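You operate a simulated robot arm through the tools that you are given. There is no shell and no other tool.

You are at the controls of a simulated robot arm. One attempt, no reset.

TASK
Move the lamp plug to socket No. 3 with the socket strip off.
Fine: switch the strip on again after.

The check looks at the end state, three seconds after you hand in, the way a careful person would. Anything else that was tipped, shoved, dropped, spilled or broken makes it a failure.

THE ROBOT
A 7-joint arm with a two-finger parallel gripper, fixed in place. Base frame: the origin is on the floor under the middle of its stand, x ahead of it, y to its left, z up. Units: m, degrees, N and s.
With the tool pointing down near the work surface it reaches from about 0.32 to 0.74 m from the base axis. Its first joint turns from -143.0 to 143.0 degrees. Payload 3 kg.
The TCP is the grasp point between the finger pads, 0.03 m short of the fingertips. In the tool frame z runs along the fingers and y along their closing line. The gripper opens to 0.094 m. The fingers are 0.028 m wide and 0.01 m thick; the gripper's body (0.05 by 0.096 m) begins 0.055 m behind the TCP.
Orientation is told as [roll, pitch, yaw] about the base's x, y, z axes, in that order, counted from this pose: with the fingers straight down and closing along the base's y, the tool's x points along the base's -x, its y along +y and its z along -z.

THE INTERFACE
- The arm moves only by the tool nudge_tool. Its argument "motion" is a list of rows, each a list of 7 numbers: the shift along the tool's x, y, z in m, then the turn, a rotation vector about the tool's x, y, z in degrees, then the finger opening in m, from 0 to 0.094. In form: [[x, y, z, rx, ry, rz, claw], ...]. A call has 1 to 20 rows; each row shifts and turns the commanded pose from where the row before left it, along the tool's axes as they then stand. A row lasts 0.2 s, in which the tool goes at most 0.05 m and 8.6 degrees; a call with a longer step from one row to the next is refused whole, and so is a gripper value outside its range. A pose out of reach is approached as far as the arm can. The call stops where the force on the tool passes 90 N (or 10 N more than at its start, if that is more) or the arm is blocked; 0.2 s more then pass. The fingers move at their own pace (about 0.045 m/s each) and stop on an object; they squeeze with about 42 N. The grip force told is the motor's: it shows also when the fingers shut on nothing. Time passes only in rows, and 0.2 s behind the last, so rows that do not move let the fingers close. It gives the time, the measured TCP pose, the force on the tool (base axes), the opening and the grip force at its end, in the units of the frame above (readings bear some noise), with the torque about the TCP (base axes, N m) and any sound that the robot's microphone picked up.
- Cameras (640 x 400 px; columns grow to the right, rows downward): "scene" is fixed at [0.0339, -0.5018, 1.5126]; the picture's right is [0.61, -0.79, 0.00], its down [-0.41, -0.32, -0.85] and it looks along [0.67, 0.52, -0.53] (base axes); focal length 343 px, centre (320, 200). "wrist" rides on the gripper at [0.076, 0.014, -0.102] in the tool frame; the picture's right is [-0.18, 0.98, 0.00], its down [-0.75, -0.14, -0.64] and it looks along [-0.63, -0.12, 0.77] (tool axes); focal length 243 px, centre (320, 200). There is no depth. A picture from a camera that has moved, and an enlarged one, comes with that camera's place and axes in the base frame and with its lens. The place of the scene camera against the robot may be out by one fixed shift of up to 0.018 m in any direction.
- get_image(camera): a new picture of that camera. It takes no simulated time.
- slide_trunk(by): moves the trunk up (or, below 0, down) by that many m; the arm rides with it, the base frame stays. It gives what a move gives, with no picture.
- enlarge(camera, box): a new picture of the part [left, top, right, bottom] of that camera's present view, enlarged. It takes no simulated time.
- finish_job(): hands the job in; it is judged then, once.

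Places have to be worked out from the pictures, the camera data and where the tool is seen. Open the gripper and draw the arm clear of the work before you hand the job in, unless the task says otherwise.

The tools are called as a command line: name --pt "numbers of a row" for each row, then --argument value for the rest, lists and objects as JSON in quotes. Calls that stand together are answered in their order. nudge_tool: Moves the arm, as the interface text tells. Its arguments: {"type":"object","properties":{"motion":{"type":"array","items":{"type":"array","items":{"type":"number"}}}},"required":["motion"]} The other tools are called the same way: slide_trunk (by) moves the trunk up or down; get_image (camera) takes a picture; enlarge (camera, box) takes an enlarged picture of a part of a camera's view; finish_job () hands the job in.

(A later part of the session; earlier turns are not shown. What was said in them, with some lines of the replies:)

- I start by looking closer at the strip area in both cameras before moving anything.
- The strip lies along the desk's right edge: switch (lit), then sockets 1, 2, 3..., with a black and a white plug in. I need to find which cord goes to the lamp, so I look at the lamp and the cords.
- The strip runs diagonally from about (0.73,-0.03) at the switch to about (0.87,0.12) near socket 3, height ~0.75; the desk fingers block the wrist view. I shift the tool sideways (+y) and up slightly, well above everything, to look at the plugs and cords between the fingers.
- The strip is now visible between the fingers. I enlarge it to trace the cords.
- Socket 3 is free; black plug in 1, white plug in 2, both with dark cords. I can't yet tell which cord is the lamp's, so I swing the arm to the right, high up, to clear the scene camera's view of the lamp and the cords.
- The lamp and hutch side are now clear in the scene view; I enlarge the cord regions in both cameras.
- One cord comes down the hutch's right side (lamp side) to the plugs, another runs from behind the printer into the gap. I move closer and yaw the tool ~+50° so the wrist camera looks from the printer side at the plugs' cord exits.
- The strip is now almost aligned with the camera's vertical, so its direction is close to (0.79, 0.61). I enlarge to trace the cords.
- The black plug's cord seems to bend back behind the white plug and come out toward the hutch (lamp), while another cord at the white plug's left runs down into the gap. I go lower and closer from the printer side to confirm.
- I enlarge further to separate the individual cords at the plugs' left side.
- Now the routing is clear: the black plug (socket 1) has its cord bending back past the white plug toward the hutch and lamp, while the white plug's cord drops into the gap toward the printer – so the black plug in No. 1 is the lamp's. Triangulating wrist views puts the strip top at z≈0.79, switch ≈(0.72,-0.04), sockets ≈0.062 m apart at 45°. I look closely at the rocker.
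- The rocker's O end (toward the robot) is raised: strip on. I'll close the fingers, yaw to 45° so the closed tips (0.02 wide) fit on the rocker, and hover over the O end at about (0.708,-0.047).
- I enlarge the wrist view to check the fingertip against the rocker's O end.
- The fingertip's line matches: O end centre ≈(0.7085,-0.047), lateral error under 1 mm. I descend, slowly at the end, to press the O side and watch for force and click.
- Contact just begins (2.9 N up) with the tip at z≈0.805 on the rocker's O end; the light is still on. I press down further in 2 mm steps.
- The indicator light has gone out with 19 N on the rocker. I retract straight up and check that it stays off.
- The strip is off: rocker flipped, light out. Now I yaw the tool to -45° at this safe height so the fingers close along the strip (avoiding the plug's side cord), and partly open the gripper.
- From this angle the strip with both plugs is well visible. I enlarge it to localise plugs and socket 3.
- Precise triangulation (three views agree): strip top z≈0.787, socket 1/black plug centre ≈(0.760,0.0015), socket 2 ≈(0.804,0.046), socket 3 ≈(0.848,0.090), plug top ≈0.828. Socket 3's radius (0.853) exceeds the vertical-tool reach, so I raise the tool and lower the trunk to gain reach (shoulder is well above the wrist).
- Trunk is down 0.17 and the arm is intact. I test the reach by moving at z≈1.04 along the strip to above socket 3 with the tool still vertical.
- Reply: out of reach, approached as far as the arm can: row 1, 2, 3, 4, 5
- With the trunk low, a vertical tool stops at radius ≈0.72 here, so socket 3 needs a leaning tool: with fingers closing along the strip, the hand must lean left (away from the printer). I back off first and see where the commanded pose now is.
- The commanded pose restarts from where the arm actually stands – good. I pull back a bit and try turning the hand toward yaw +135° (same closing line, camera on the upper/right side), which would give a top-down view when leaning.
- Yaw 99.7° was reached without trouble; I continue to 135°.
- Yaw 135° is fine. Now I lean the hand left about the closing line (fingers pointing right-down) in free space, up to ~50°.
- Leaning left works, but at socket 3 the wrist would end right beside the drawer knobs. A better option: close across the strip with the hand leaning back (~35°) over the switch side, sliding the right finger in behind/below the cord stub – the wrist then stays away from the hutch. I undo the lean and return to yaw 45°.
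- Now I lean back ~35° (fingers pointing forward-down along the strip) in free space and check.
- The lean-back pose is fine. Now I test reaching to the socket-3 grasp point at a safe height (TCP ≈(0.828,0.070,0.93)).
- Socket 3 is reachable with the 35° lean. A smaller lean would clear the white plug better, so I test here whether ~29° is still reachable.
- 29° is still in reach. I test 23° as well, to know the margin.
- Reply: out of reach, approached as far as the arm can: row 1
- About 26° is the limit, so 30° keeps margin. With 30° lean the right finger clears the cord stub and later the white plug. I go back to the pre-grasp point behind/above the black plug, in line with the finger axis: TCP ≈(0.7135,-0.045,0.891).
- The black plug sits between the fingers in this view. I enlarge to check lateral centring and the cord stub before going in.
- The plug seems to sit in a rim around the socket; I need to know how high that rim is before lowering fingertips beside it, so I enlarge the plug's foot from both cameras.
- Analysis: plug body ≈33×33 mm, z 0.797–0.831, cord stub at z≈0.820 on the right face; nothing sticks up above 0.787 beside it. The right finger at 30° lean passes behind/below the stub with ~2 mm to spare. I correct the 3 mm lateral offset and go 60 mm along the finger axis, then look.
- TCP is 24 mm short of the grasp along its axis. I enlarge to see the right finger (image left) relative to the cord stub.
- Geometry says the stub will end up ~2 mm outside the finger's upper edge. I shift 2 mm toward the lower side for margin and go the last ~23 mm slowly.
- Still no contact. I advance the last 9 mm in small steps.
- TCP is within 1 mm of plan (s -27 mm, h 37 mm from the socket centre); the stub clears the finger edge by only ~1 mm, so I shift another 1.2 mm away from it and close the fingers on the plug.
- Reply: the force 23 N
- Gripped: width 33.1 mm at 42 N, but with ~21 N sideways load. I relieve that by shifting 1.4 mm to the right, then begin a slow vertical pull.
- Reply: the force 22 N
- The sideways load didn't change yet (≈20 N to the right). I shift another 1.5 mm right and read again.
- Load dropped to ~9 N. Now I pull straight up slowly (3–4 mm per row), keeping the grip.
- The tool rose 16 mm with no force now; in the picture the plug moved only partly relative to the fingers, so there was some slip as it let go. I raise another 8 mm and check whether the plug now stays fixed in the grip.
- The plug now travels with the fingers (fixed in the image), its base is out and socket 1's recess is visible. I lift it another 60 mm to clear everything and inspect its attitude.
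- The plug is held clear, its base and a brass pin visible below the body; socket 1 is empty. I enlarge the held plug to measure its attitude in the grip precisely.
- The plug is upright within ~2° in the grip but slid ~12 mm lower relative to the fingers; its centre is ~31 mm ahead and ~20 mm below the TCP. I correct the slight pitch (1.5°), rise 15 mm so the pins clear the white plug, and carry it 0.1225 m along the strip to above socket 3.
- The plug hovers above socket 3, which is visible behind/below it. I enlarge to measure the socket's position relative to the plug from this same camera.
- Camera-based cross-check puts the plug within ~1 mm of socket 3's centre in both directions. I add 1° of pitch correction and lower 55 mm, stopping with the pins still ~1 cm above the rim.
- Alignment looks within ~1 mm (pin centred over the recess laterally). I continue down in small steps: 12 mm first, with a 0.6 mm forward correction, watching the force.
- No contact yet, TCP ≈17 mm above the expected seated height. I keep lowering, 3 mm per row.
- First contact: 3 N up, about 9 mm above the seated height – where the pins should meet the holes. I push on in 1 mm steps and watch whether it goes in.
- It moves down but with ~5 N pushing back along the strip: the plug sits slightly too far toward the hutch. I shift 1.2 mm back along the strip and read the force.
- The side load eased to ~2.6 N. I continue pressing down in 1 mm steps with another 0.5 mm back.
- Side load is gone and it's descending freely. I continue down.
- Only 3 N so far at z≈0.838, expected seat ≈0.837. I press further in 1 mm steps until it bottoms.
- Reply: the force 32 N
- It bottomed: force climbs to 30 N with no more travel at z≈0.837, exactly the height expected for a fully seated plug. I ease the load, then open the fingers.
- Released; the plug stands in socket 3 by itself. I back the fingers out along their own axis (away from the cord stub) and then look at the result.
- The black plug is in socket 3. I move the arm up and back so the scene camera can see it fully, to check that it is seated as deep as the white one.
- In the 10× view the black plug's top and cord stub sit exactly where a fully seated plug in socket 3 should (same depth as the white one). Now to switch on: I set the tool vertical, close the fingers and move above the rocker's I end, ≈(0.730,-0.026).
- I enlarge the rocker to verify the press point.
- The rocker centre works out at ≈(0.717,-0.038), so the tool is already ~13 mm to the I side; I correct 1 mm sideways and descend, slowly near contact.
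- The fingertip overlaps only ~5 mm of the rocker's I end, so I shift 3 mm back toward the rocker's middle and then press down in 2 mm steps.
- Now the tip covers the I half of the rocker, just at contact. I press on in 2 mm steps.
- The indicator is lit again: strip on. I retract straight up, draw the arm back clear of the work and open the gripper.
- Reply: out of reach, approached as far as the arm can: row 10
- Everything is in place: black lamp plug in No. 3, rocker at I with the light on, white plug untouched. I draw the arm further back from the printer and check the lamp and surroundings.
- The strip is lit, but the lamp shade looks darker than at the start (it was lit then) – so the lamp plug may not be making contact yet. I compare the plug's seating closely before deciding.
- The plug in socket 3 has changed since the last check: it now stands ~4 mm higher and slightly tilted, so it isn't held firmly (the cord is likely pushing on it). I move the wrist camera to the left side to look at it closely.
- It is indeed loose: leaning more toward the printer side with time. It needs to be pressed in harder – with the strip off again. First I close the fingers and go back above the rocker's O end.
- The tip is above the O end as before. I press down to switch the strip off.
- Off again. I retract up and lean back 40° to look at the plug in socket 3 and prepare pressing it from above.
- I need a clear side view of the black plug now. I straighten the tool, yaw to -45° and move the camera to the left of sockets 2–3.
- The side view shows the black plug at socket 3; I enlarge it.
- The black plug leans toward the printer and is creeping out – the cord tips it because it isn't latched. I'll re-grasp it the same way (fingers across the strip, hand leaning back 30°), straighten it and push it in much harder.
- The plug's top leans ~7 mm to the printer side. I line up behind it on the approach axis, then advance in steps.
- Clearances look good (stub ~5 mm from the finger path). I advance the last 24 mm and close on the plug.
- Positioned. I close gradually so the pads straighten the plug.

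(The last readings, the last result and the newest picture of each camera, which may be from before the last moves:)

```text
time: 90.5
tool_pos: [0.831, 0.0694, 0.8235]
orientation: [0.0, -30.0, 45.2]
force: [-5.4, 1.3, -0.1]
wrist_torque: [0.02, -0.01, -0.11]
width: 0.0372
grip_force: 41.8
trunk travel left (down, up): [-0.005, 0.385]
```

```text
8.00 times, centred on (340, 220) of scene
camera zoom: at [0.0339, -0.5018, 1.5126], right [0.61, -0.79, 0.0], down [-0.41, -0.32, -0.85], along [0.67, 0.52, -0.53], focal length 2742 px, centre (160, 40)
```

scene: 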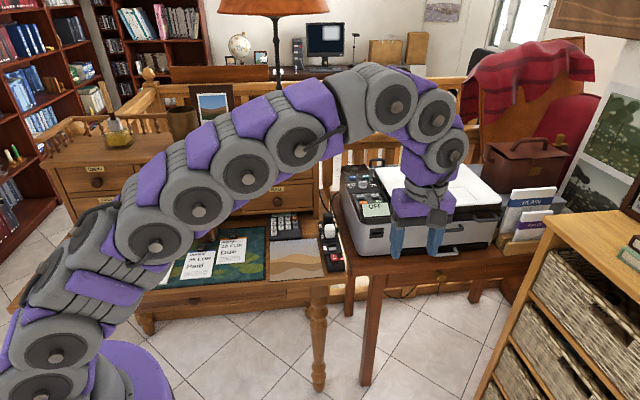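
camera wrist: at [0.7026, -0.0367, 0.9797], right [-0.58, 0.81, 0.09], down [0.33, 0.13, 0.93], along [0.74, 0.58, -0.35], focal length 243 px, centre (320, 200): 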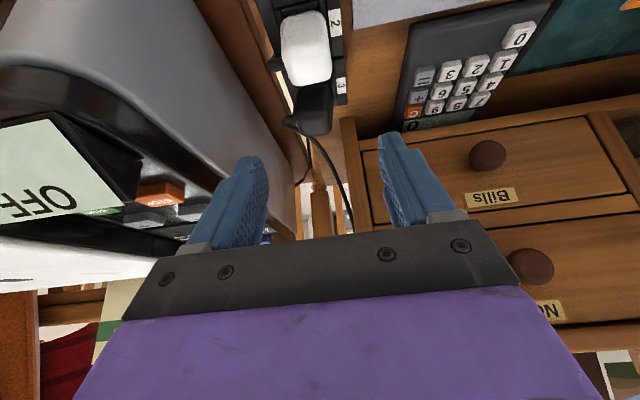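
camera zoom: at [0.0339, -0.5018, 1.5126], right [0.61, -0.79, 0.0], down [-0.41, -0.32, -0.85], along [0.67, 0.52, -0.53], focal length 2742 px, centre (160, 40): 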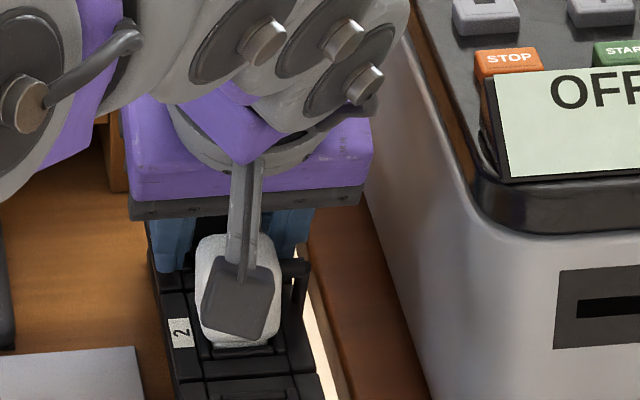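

The opening stopped at 37 mm, wider than the black plug (33 mm), and there's a gap beside it: at this height the fingers are touching the white plug's top corners. I open right away and back out, so as not to disturb it.

nudge_tool --pt "0 0 0 0 0 0 0.05" --pt "0 0 0 0 0 0 0.06" --pt "0 0 0 0 0 0 0.06"

enlarge --camera "wrist" --box '[220, 80, 420, 230]'

```text
time: 91.3
tool_pos: [0.8329, 0.0684, 0.8246]
orientation: [0.0, -30.0, 45.2]
force: [0.4, -0.4, 0.0]
wrist_torque: [0.01, 0.0, -0.04]
width: 0.0598
grip_force: 0.0
trunk travel left (down, up): [-0.005, 0.385]
```

```text
2.67 times, centred on (320, 155) of wrist
camera zoom: at [0.7373, -0.0048, 0.8744], right [-0.58, 0.81, 0.09], down [0.33, 0.14, 0.93], along [0.74, 0.58, -0.35], focal length 647 px, centre (320, 320)
```

zoom: 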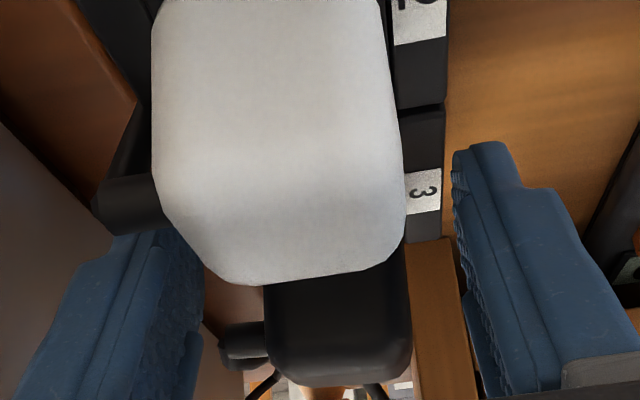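

Good news: closing pushed the black plug upright again, and the white one is unmoved. I back out along the axis, close the fingers, lean to 40° and position the fingertip edge above the black plug's top to press it in.

nudge_tool --pt "0 0 -0.025 0 0 0 0.06" --pt "0 0 -0.035 0 0 0 0.06" --pt "-0.0125 0 -0.0217 0 0 0 0.03" --pt "-0.0125 0 -0.0217 0 0 0 0.0" --pt "0 0 0 0 -5 0 0.0" --pt "0 0 0 0 -5 0 0.0" --pt "-0.0192 0.001 0.0161 0 0 0 0.0" --pt "-0.0192 0.001 0.0161 0 0 0 0.0" --pt "0 0 0 0 0 0 0.0"

get_image --camera "wrist"

enlarge --camera "scene" --box '[310, 190, 370, 260]'

```text
time: 93.3
tool_pos: [0.8436, 0.0854, 0.9263]
orientation: [0.0, -40.0, 45.1]
force: [-0.7, 0.3, 0.1]
wrist_torque: [0.0, -0.01, 0.02]
width: 0.0
grip_force: 32.7
trunk travel left (down, up): [-0.005, 0.385]
```

```text
taken
camera wrist: at [0.7446, 0.006, 0.9562], right [-0.6, 0.79, 0.12], down [0.22, 0.02, 0.98], along [0.77, 0.61, -0.18], focal length 243 px, centre (320, 200)
```

wrist: 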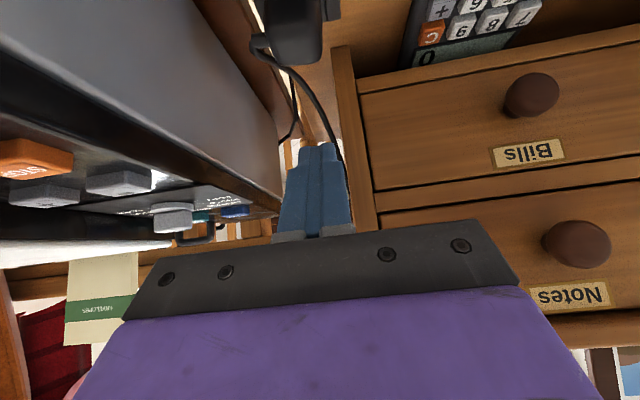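

```text
5.71 times, centred on (340, 225) of scene
camera zoom: at [0.0339, -0.5018, 1.5126], right [0.61, -0.79, 0.0], down [-0.41, -0.32, -0.85], along [0.67, 0.52, -0.53], focal length 1959 px, centre (206, 57)
```

zoom: 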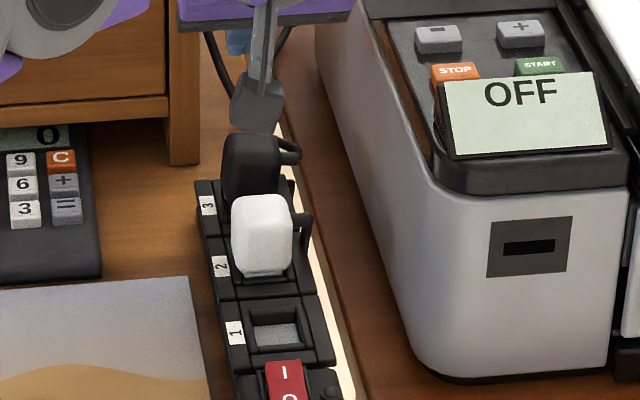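

The fingertip edge is over the plug's centre line. I enlarge to see the plug's current attitude before pressing.

enlarge --camera "wrist" --box '[235, 0, 355, 80]'

enlarge --camera "scene" --box '[315, 205, 355, 245]'

```text
5.00 times, centred on (295, 40) of wrist
camera zoom: at [0.7446, 0.006, 0.9562], right [-0.6, 0.79, 0.12], down [0.22, 0.02, 0.98], along [0.77, 0.61, -0.18], focal length 1213 px, centre (445, 1000)
```

zoom: 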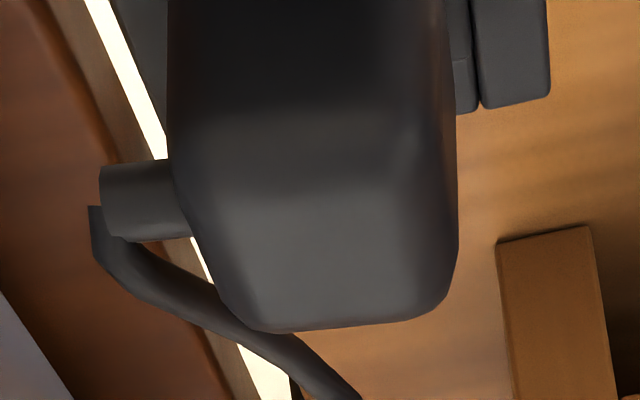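

```text
10.00 times, centred on (335, 225) of scene
camera zoom: at [0.0339, -0.5018, 1.5126], right [0.61, -0.79, 0.0], down [-0.41, -0.32, -0.85], along [0.67, 0.52, -0.53], focal length 3428 px, centre (170, -50)
```

zoom: 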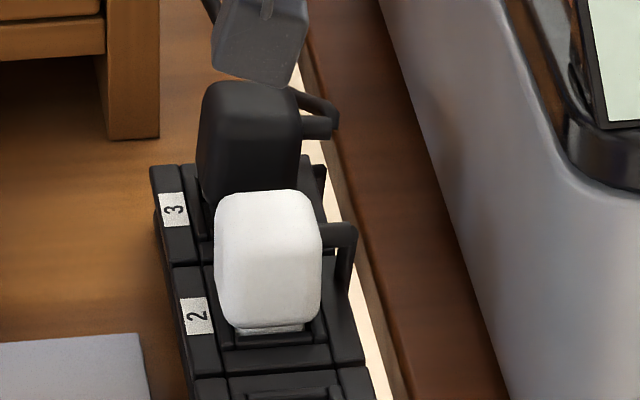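

The plug is nearly upright, ~2–3 mm proud. I lower to just above its top, then press in 2 mm steps.

nudge_tool --pt "0.0161 0 0.0192 0 0 0 0.0" --pt "0.0161 0 0.0192 0 0 0 0.0" --pt "0.0032 0 0.0038 0 0 0 0.0" --pt "0 0 0 0 0 0 0.0"

get_image --camera "wrist"

enlarge --camera "scene" --box '[315, 205, 355, 245]'

```text
time: 94.3
tool_pos: [0.8428, 0.0833, 0.8721]
orientation: [0.1, -40.0, 45.1]
force: [0.4, -0.1, -0.5]
wrist_torque: [0.05, 0.04, 0.03]
width: 0.0
grip_force: 33.2
trunk travel left (down, up): [-0.005, 0.385]
```

```text
taken
camera wrist: at [0.745, 0.0051, 0.9013], right [-0.6, 0.79, 0.12], down [0.22, 0.02, 0.98], along [0.77, 0.61, -0.18], focal length 243 px, centre (320, 200)
```

wrist: 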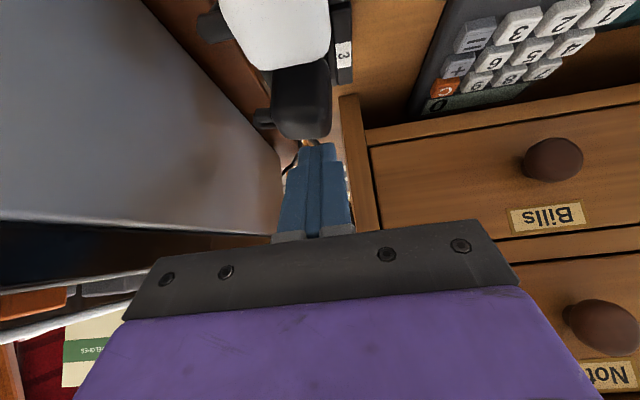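

```text
10.00 times, centred on (335, 225) of scene
camera zoom: at [0.0339, -0.5018, 1.5126], right [0.61, -0.79, 0.0], down [-0.41, -0.32, -0.85], along [0.67, 0.52, -0.53], focal length 3428 px, centre (170, -50)
```

zoom: 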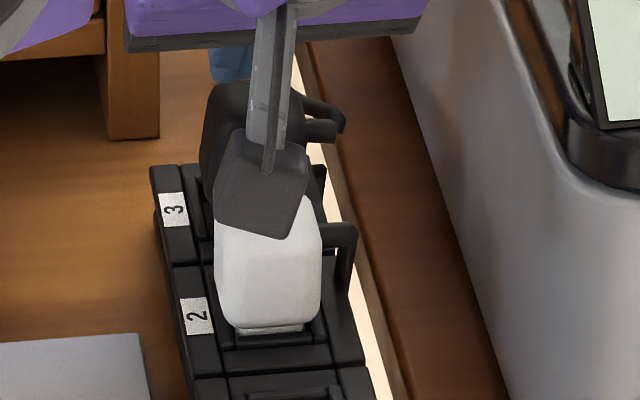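

The fingertip is just above the plug, over its raised left edge (it leans right again) – pressing there will tip it upright and in. I press in 2 mm steps.

nudge_tool --pt "0.0013 0 0.0015 0 0 0 0.0" --pt "0.0013 0 0.0015 0 0 0 0.0" --pt "0.0013 0 0.0015 0 0 0 0.0" --pt "0 0 0 0 0 0 0.0"

get_image --camera "wrist"

```text
time: 95.3
tool_pos: [0.8439, 0.0858, 0.8647]
orientation: [0.0, -40.0, 45.1]
force: [-0.3, 0.2, 0.4]
wrist_torque: [0.01, 0.02, -0.02]
width: 0.0
grip_force: 33.0
trunk travel left (down, up): [-0.005, 0.385]
```

```text
taken
camera wrist: at [0.7449, 0.006, 0.8946], right [-0.6, 0.79, 0.12], down [0.22, 0.02, 0.98], along [0.77, 0.61, -0.18], focal length 243 px, centre (320, 200)
```

wrist: 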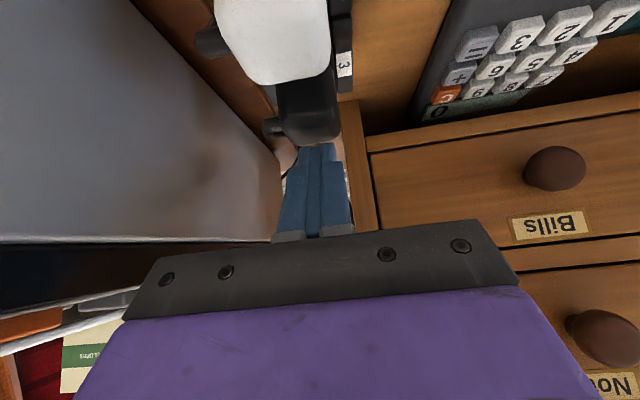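

Touching now and the plug is swinging upright. I continue pressing.

nudge_tool --pt "0.0013 0 0.0015 0 0 0 0.0" --pt "0.0013 0 0.0015 0 0 0 0.0" --pt "0 0 0 0 0 0 0.0"

enlarge --camera "wrist" --box '[250, 60, 370, 160]'

```text
time: 96.1
tool_pos: [0.8432, 0.0845, 0.8639]
orientation: [-0.2, -40.2, 45.2]
force: [1.7, 2.2, 16.5]
wrist_torque: [0.14, -0.19, 0.12]
width: 0.0003
grip_force: 32.5
trunk travel left (down, up): [-0.005, 0.385]
```

```text
4.00 times, centred on (310, 110) of wrist
camera zoom: at [0.7447, 0.0059, 0.8931], right [-0.6, 0.79, 0.12], down [0.21, 0.02, 0.98], along [0.77, 0.61, -0.18], focal length 970 px, centre (360, 560)
```

zoom: 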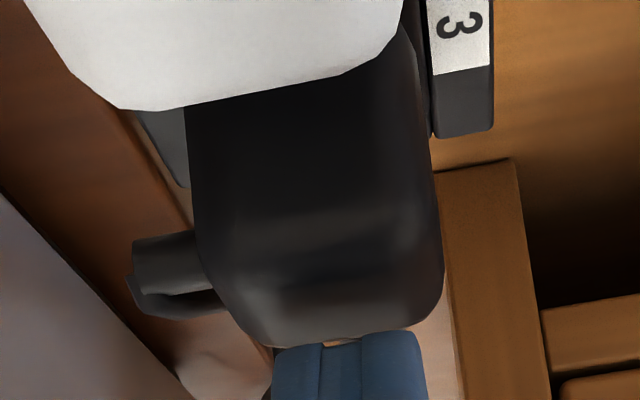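

16 N with the plug's top at ≈0.832, upright. I push harder, in small steps up to ~60 N.

nudge_tool --pt "0.0013 0 0.0015 0 0 0 0.0" --pt "0.0013 0 0.0015 0 0 0 0.0" --pt "0 0 0 0 0 0 0.0"

enlarge --camera "wrist" --box '[250, 60, 370, 160]'

```text
time: 96.9
tool_pos: [0.8433, 0.0841, 0.8641]
orientation: [-0.5, -40.5, 45.5]
force: [14.6, 5.4, 44.1]
wrist_torque: [0.45, -0.72, 0.19]
width: 0.0
grip_force: 33.3
trunk travel left (down, up): [-0.005, 0.385]
```

```text
4.00 times, centred on (310, 110) of wrist
camera zoom: at [0.7442, 0.006, 0.8921], right [-0.6, 0.79, 0.11], down [0.2, 0.02, 0.98], along [0.78, 0.61, -0.17], focal length 970 px, centre (360, 560)
```

zoom: 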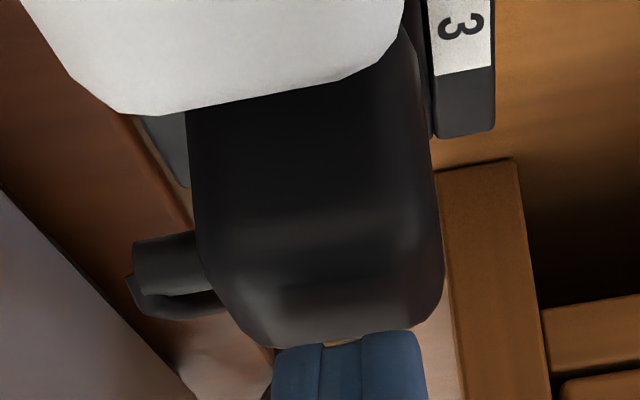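

44 N and no visible sinking yet. I add one more increment.

nudge_tool --pt "0.0013 0 0.0015 0 0 0 0.0" --pt "0.0008 0 0.001 0 0 0 0.0" --pt "0 0 0 0 0 0 0.0"

enlarge --camera "wrist" --box '[250, 60, 370, 160]'

```text
time: 97.7
tool_pos: [0.842, 0.0846, 0.8634]
orientation: [-0.7, -40.9, 45.3]
force: [31.6, 5.6, 72.4]
wrist_torque: [0.64, -1.44, -0.1]
width: 0.0
grip_force: 32.8
trunk travel left (down, up): [-0.005, 0.385]
```

```text
4.00 times, centred on (310, 110) of wrist
camera zoom: at [0.7429, 0.0058, 0.8914], right [-0.6, 0.79, 0.11], down [0.2, 0.01, 0.98], along [0.78, 0.61, -0.17], focal length 970 px, centre (360, 560)
```

zoom: 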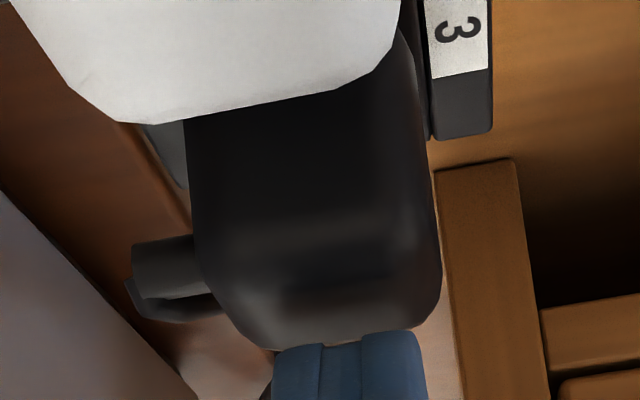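

72 N without further travel: it's bottomed. I lift the finger off and watch whether the plug now stays put.

nudge_tool --pt "-0.0039 0 -0.0046 0 0 0 0.0" --pt "-0.0064 0 -0.0077 0 0 0 0.0" --pt "-0.0129 0 -0.0153 0 0 0 0.0" --pt "-0.0129 0 -0.0153 0 0 0 0.0" --pt "0 0 0 0 0 0 0.0"

enlarge --camera "scene" --box '[315, 205, 355, 245]'

enlarge --camera "wrist" --box '[235, 0, 355, 80]'

```text
time: 98.9
tool_pos: [0.8423, 0.0849, 0.9083]
orientation: [0.1, -39.8, 45.1]
force: [-0.3, -0.1, -0.8]
wrist_torque: [0.01, 0.0, 0.0]
width: 0.0002
grip_force: 32.4
trunk travel left (down, up): [-0.005, 0.385]
```

```text
10.00 times, centred on (335, 225) of scene
camera zoom: at [0.0339, -0.5018, 1.5126], right [0.61, -0.79, 0.0], down [-0.41, -0.32, -0.85], along [0.67, 0.52, -0.53], focal length 3428 px, centre (170, -50)
```

zoom: 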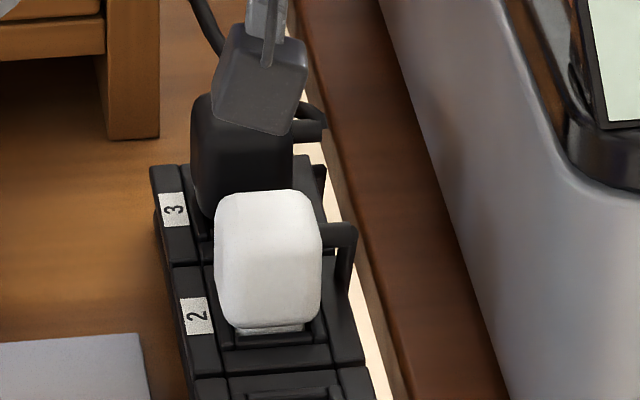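

```text
5.00 times, centred on (295, 40) of wrist
camera zoom: at [0.7448, 0.0059, 0.9393], right [-0.6, 0.79, 0.12], down [0.22, 0.02, 0.98], along [0.77, 0.61, -0.18], focal length 1213 px, centre (445, 1000)
```

zoom: 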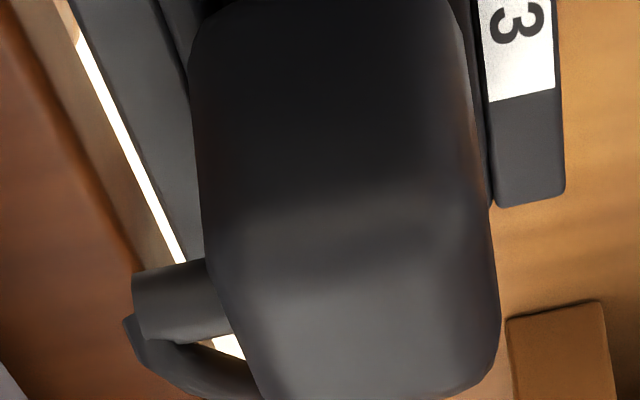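

The plug now sits ~2 mm deeper than after the first attempt and is upright. I move the hand back out of the scene camera's way and wait a few seconds to see if it stays.

nudge_tool --pt "0.0 0 -0.04 0 0 0 0.0" --pt "0.0 0 -0.04 0 0 0 0.0" --pt "0.0 0.03 -0.03 0 0 0 0.0" --pt "0.0 0.03 -0.03 0 0 0 0.0" --pt "0 0 0 0 0 0 0.0" --pt "0 0 0 0 0 0 0.0" --pt "0 0 0 0 0 0 0.0" --pt "0 0 0 0 0 0 0.0" --pt "0 0 0 0 0 0 0.0" --pt "0 0 0 0 0 0 0.0"

enlarge --camera "scene" --box '[315, 205, 355, 245]'

get_image --camera "wrist"

```text
time: 101.1
tool_pos: [0.738, 0.063, 1.0172]
orientation: [0.0, -40.0, 45.2]
force: [0.1, -0.4, 0.5]
wrist_torque: [0.02, -0.03, 0.0]
width: 0.0001
grip_force: 33.8
trunk travel left (down, up): [-0.005, 0.385]
```

```text
10.00 times, centred on (335, 225) of scene
camera zoom: at [0.0339, -0.5018, 1.5126], right [0.61, -0.79, 0.0], down [-0.41, -0.32, -0.85], along [0.67, 0.52, -0.53], focal length 3428 px, centre (170, -50)
```

zoom: 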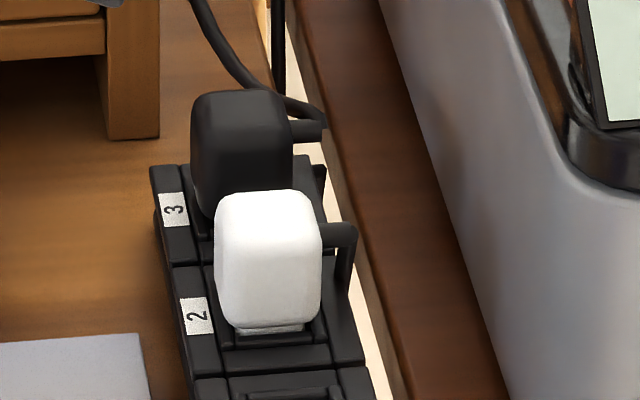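

```text
taken
camera wrist: at [0.6395, -0.0166, 1.0463], right [-0.6, 0.79, 0.12], down [0.22, 0.02, 0.98], along [0.77, 0.61, -0.18], focal length 243 px, centre (320, 200)
```

wrist: 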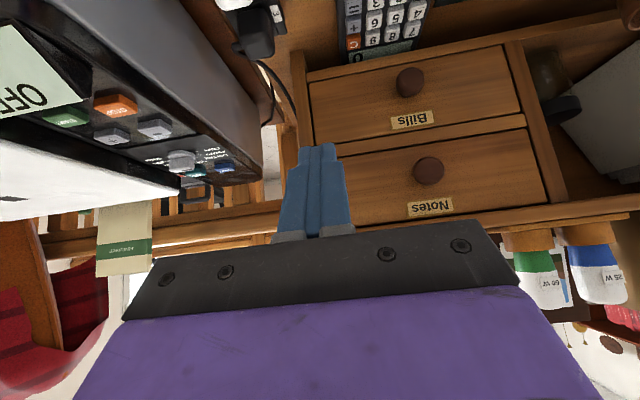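

It looks steady and upright. I wait another 2.5 s and compare again.

nudge_tool --pt "0 0 0 0 0 0 0.0" --pt "0 0 0 0 0 0 0.0" --pt "0 0 0 0 0 0 0.0" --pt "0 0 0 0 0 0 0.0" --pt "0 0 0 0 0 0 0.0" --pt "0 0 0 0 0 0 0.0" --pt "0 0 0 0 0 0 0.0" --pt "0 0 0 0 0 0 0.0" --pt "0 0 0 0 0 0 0.0" --pt "0 0 0 0 0 0 0.0" --pt "0 0 0 0 0 0 0.0" --pt "0 0 0 0 0 0 0.0"

enlarge --camera "scene" --box '[315, 205, 355, 245]'

```text
time: 103.7
tool_pos: [0.7376, 0.0622, 1.0177]
orientation: [-0.1, -40.0, 45.2]
force: [0.1, -0.2, 0.0]
wrist_torque: [0.0, 0.01, 0.01]
width: 0.0
grip_force: 33.2
trunk travel left (down, up): [-0.005, 0.385]
```

```text
10.00 times, centred on (335, 225) of scene
camera zoom: at [0.0339, -0.5018, 1.5126], right [0.61, -0.79, 0.0], down [-0.41, -0.32, -0.85], along [0.67, 0.52, -0.53], focal length 3428 px, centre (170, -50)
```

zoom: 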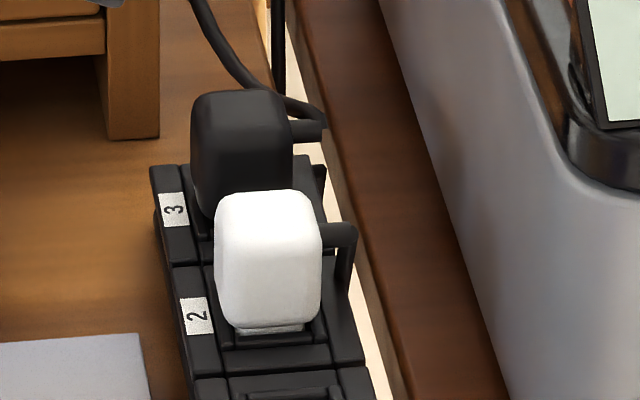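

The plug is unchanged – it's firmly seated now. I go back above the rocker's I end to switch the strip on again.

nudge_tool --pt "0 0 0 0 8 0 0.0" --pt "0 0 0 0 8 0 0.0" --pt "0 0 0 0 8 0 0.0" --pt "0 0 0 0 8 0 0.0" --pt "0 0 0 0 8 0 0.0" --pt "0.0366 -0.028 0 0 0 0 0.0" --pt "0.0365 -0.028 0 0 0 0 0.0" --pt "0 0 0.04 0 0 0 0.0" --pt "0 0 0.04 0 0 0 0.0" --pt "0 0 0.04 0 0 0 0.0" --pt "0 0 0.03 0 0 0 0.0" --pt "0 0 0 0 0 0 0.0"

enlarge --camera "scene" --box '[315, 225, 365, 275]'

get_image --camera "wrist"

```text
time: 106.3
tool_pos: [0.7076, -0.0257, 0.8586]
orientation: [0.0, -0.1, 45.2]
force: [-0.4, 0.2, 0.3]
wrist_torque: [-0.01, 0.01, 0.0]
width: 0.0002
grip_force: 33.0
out of reach, approached as far as the arm can: row 5
trunk travel left (down, up): [-0.005, 0.385]
```

```text
8.00 times, centred on (340, 250) of scene
camera zoom: at [0.0339, -0.5018, 1.5126], right [0.61, -0.79, 0.0], down [-0.41, -0.32, -0.85], along [0.67, 0.52, -0.53], focal length 2742 px, centre (160, -200)
```

zoom: 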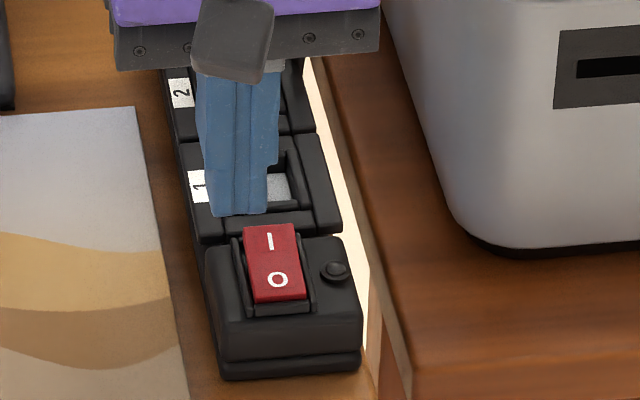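

```text
taken
camera wrist: at [0.6426, -0.0706, 0.9611], right [-0.57, 0.82, 0.0], down [0.63, 0.43, 0.64], along [0.53, 0.36, -0.77], focal length 243 px, centre (320, 200)
```

wrist: 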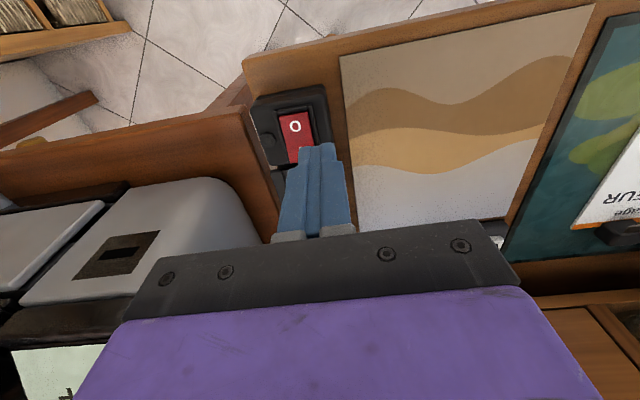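

The arm ended 15 mm left (one row was out of reach). I shift over the rocker at this height – the tip is clear of everything – and check.

nudge_tool --pt "-0.0055 -0.0078 0 0 0 0.2 0.0" --pt "-0.0055 -0.0077 0 0 0 0 0.0" --pt "0 0 0.012 0 0 0 0.0" --pt "0 0 0 0 0 0 0.0"

enlarge --camera "scene" --box '[315, 225, 365, 275]'

enlarge --camera "wrist" --box '[270, 60, 370, 160]'

```text
time: 107.3
tool_pos: [0.7251, -0.0275, 0.8485]
orientation: [0.0, -0.1, 45.0]
force: [0.2, -0.2, -0.7]
wrist_torque: [-0.03, 0.01, 0.0]
width: 0.0001
grip_force: 32.8
trunk travel left (down, up): [-0.005, 0.385]
```

```text
8.00 times, centred on (340, 250) of scene
camera zoom: at [0.0339, -0.5018, 1.5126], right [0.61, -0.79, 0.0], down [-0.41, -0.32, -0.85], along [0.67, 0.52, -0.53], focal length 2742 px, centre (160, -200)
```

zoom: 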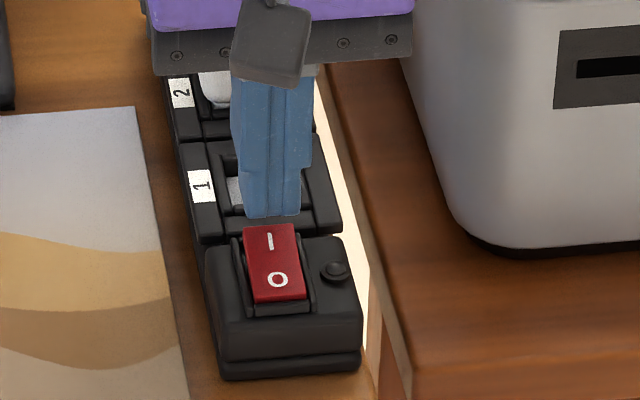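

```text
4.00 times, centred on (320, 110) of wrist
camera zoom: at [0.6607, -0.0732, 0.9494], right [-0.56, 0.83, 0.0], down [0.63, 0.43, 0.64], along [0.53, 0.36, -0.77], focal length 970 px, centre (320, 560)
```

zoom: 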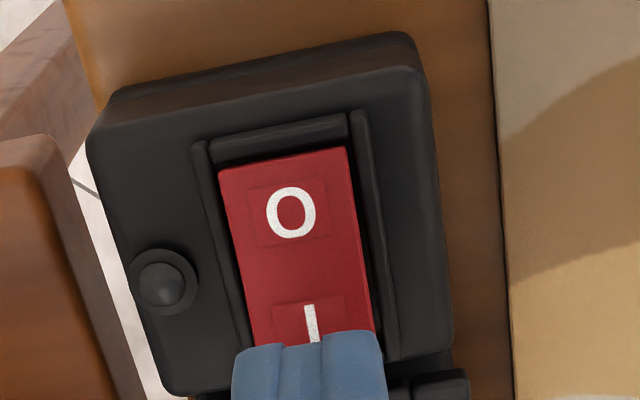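

Same spot that worked before. I press down.

nudge_tool --pt "0 0 0.008 0 0 0 0.0" --pt "0 0 0.004 0 0 0 0.0" --pt "0 0 0.002 0 0 0 0.0" --pt "0 0 0.002 0 0 0 0.0" --pt "0 0 0.002 0 0 0 0.0" --pt "0 0 0 0 0 0 0.0"

enlarge --camera "scene" --box '[315, 225, 365, 275]'

enlarge --camera "scene" --box '[240, 0, 340, 60]'

```text
time: 108.7
tool_pos: [0.726, -0.0293, 0.8307]
orientation: [-0.2, -0.2, 44.9]
force: [-2.8, -0.5, 16.3]
wrist_torque: [-0.18, 0.26, -0.06]
width: 0.0003
grip_force: 33.0
trunk travel left (down, up): [-0.005, 0.385]
```

```text
8.00 times, centred on (340, 250) of scene
camera zoom: at [0.0339, -0.5018, 1.5126], right [0.61, -0.79, 0.0], down [-0.41, -0.32, -0.85], along [0.67, 0.52, -0.53], focal length 2742 px, centre (160, -200)
```

zoom: 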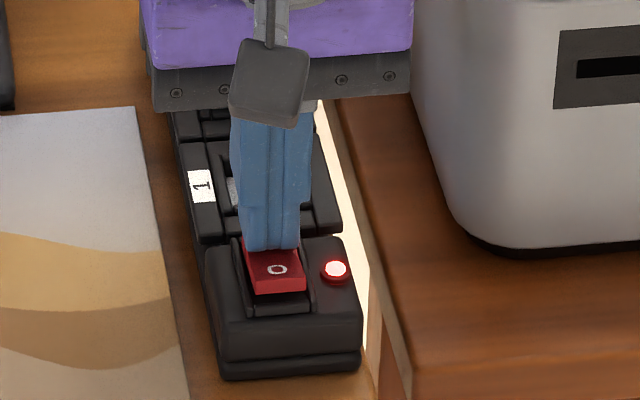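

```text
6.40 times, centred on (290, 30) of scene
camera zoom: at [0.0339, -0.5018, 1.5126], right [0.61, -0.79, 0.0], down [-0.41, -0.32, -0.85], along [0.67, 0.52, -0.53], focal length 2194 px, centre (512, 1288)
```

zoom: 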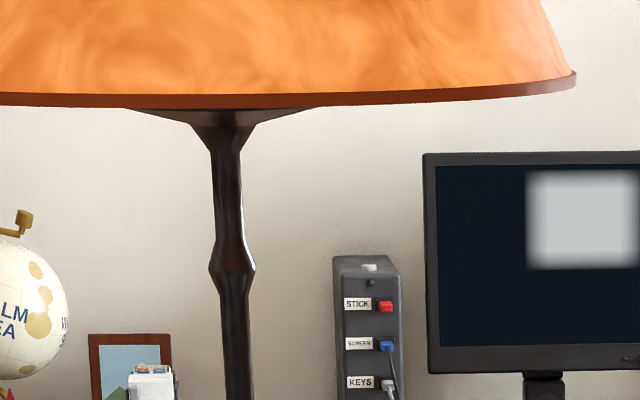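

The strip is on and the lamp shade is brightly lit again: the lamp plug in No. 3 makes contact. I retract straight up, then draw the arm back clear and open the gripper.

nudge_tool --pt "0 0 -0.008 0 0 0 0.0" --pt "0 0 -0.03 0 0 0 0.0" --pt "0 0 -0.04 0 0 0 0.0" --pt "0 0 -0.04 0 0 0 0.0" --pt "0.02 0 -0.04 0 0 0 0.0" --pt "0.03 0 -0.035 0 0 0 0.0" --pt "0.04 0 -0.02 0 0 0 0.03" --pt "0.04 0 -0.01 0 0 0 0.06" --pt "0.04 0 0 0 0 0 0.06" --pt "0.04 0 0 0 0 0 0.06" --pt "0 0 0 0 0 0 0.06"

get_image --camera "scene"

enlarge --camera "scene" --box '[305, 195, 375, 275]'

get_image --camera "wrist"

```text
time: 111.1
tool_pos: [0.5752, -0.1796, 1.0519]
orientation: [0.1, -0.1, 45.0]
force: [0.2, 0.1, -0.4]
wrist_torque: [0.0, 0.0, 0.01]
width: 0.06
grip_force: 0.1
trunk travel left (down, up): [-0.005, 0.385]
```

```text
taken
```

scene: 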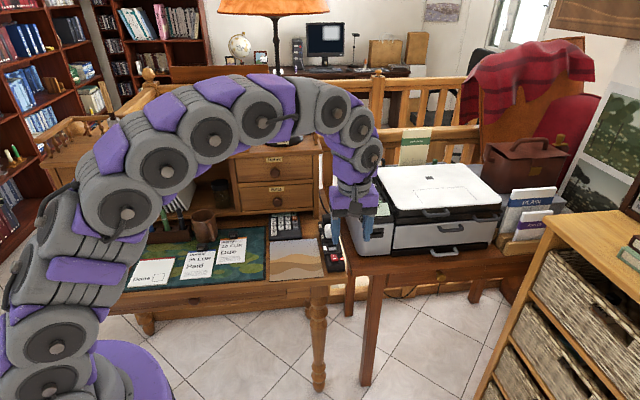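

```text
5.00 times, centred on (340, 235) of scene
camera zoom: at [0.0339, -0.5018, 1.5126], right [0.61, -0.79, 0.0], down [-0.41, -0.32, -0.85], along [0.67, 0.52, -0.53], focal length 1714 px, centre (220, 25)
```

zoom: 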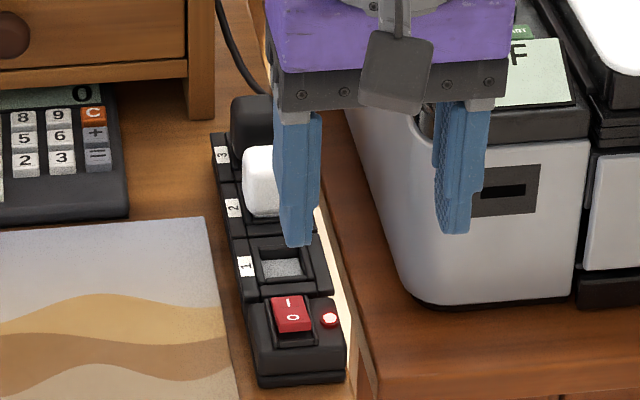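

```text
taken
camera wrist: at [0.5116, -0.2239, 1.1538], right [-0.56, 0.83, 0.0], down [0.63, 0.43, 0.64], along [0.53, 0.36, -0.77], focal length 243 px, centre (320, 200)
```

wrist: 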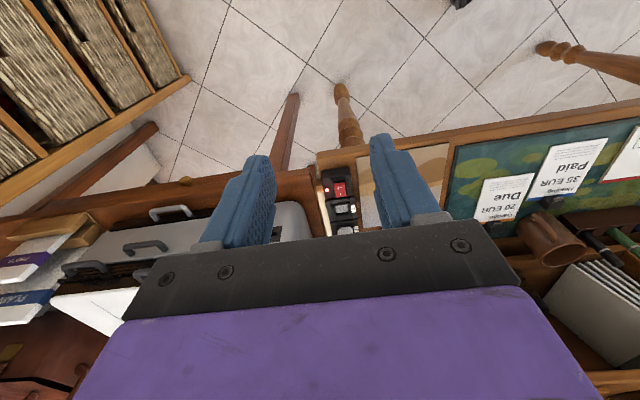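

All good so far. I pull the arm a bit further away for an unobstructed final check of the plug, switch, lamp and surroundings.

nudge_tool --pt "0.03 -0.03 -0.02 0 0 0 0.06" --pt "0.03 -0.03 -0.02 0 0 0 0.06" --pt "0.03 -0.03 0 0 0 0 0.06" --pt "0.0 -0.03 0 0 0 0 0.06" --pt "0 0 0 0 0 0 0.06" --pt "0 0 0 0 0 0 0.06" --pt "0 0 0 0 0 0 0.06" --pt "0 0 0 0 0 0 0.06"

get_image --camera "scene"

enlarge --camera "scene" --box '[315, 205, 355, 245]'

enlarge --camera "scene" --box '[240, 0, 340, 60]'

enlarge --camera "scene" --box '[305, 195, 375, 275]'

```text
time: 112.9
tool_pos: [0.5971, -0.3282, 1.0913]
orientation: [0.1, -0.1, 45.1]
force: [0.6, 0.5, -0.5]
wrist_torque: [0.01, 0.03, -0.02]
width: 0.0595
grip_force: 0.1
trunk travel left (down, up): [-0.005, 0.385]
```

```text
taken
```

scene: 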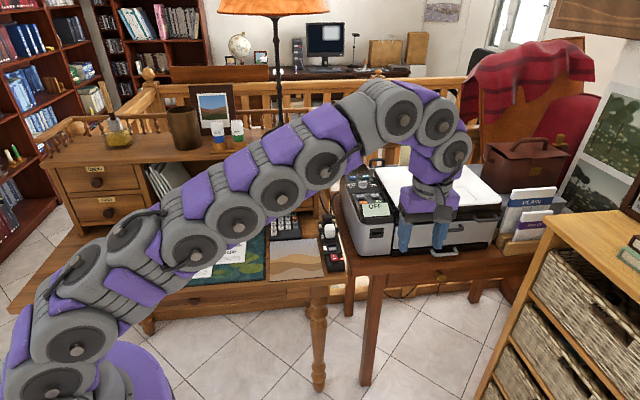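

```text
10.00 times, centred on (335, 225) of scene
camera zoom: at [0.0339, -0.5018, 1.5126], right [0.61, -0.79, 0.0], down [-0.41, -0.32, -0.85], along [0.67, 0.52, -0.53], focal length 3428 px, centre (170, -50)
```

zoom: 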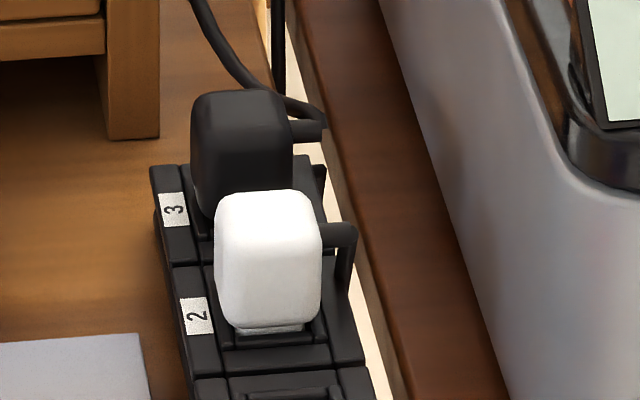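

```text
6.40 times, centred on (290, 30) of scene
camera zoom: at [0.0339, -0.5018, 1.5126], right [0.61, -0.79, 0.0], down [-0.41, -0.32, -0.85], along [0.67, 0.52, -0.53], focal length 2194 px, centre (512, 1288)
```

zoom: 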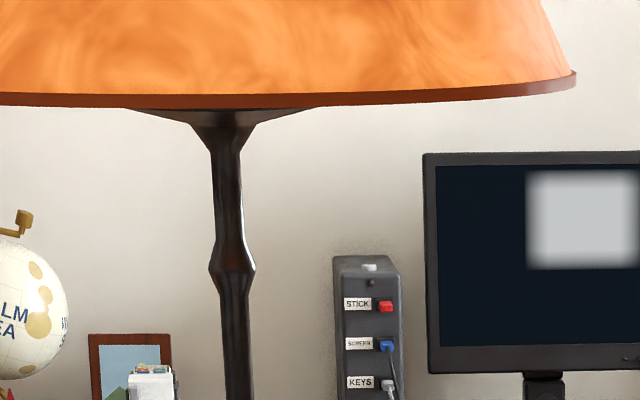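

```text
5.00 times, centred on (340, 235) of scene
camera zoom: at [0.0339, -0.5018, 1.5126], right [0.61, -0.79, 0.0], down [-0.41, -0.32, -0.85], along [0.67, 0.52, -0.53], focal length 1714 px, centre (220, 25)
```

zoom: 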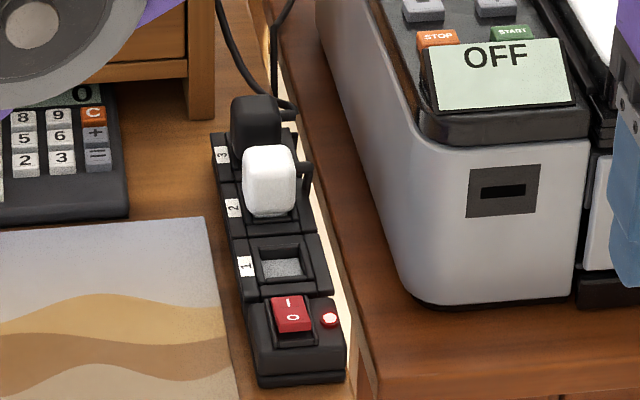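

Final check: the lamp plug is firmly and upright in socket 3, the strip's rocker is at I with its light on, and the lamp is lit. The white plug, strip and surroundings are unmoved, and the gripper is open and clear. I hand the job in.

finish_job

```text
The job is handed in.
```

The lamp plug is in socket No. 3 and the strip is switched back on. In the last pictures before I handed in, the plug stood upright and fully seated, the strip's light was on, and the lamp was lit.

- **Which plug:** I followed the cords. The black plug in socket No. 1 was the lamp's. The white plug in No. 2 belongs to the printer, and it is still in its socket.
- **Second attempt needed:** My first insertion did not hold. I had already switched the strip on when I saw the lamp was dark and the plug was leaning. I switched the strip off again, pressed the plug in properly, waited a few seconds to see that it stayed, and then switched back on.
- **Contact with the white plug:** While trying to re-grip the lamp plug, the fingers briefly touched the top of the white plug. I opened them straight away, and the pictures show it did not move.

Nothing else appears to have been moved. The gripper is open and the arm is clear of the work. The trunk is still 0.17 m lower than where it started, because I needed the extra reach.
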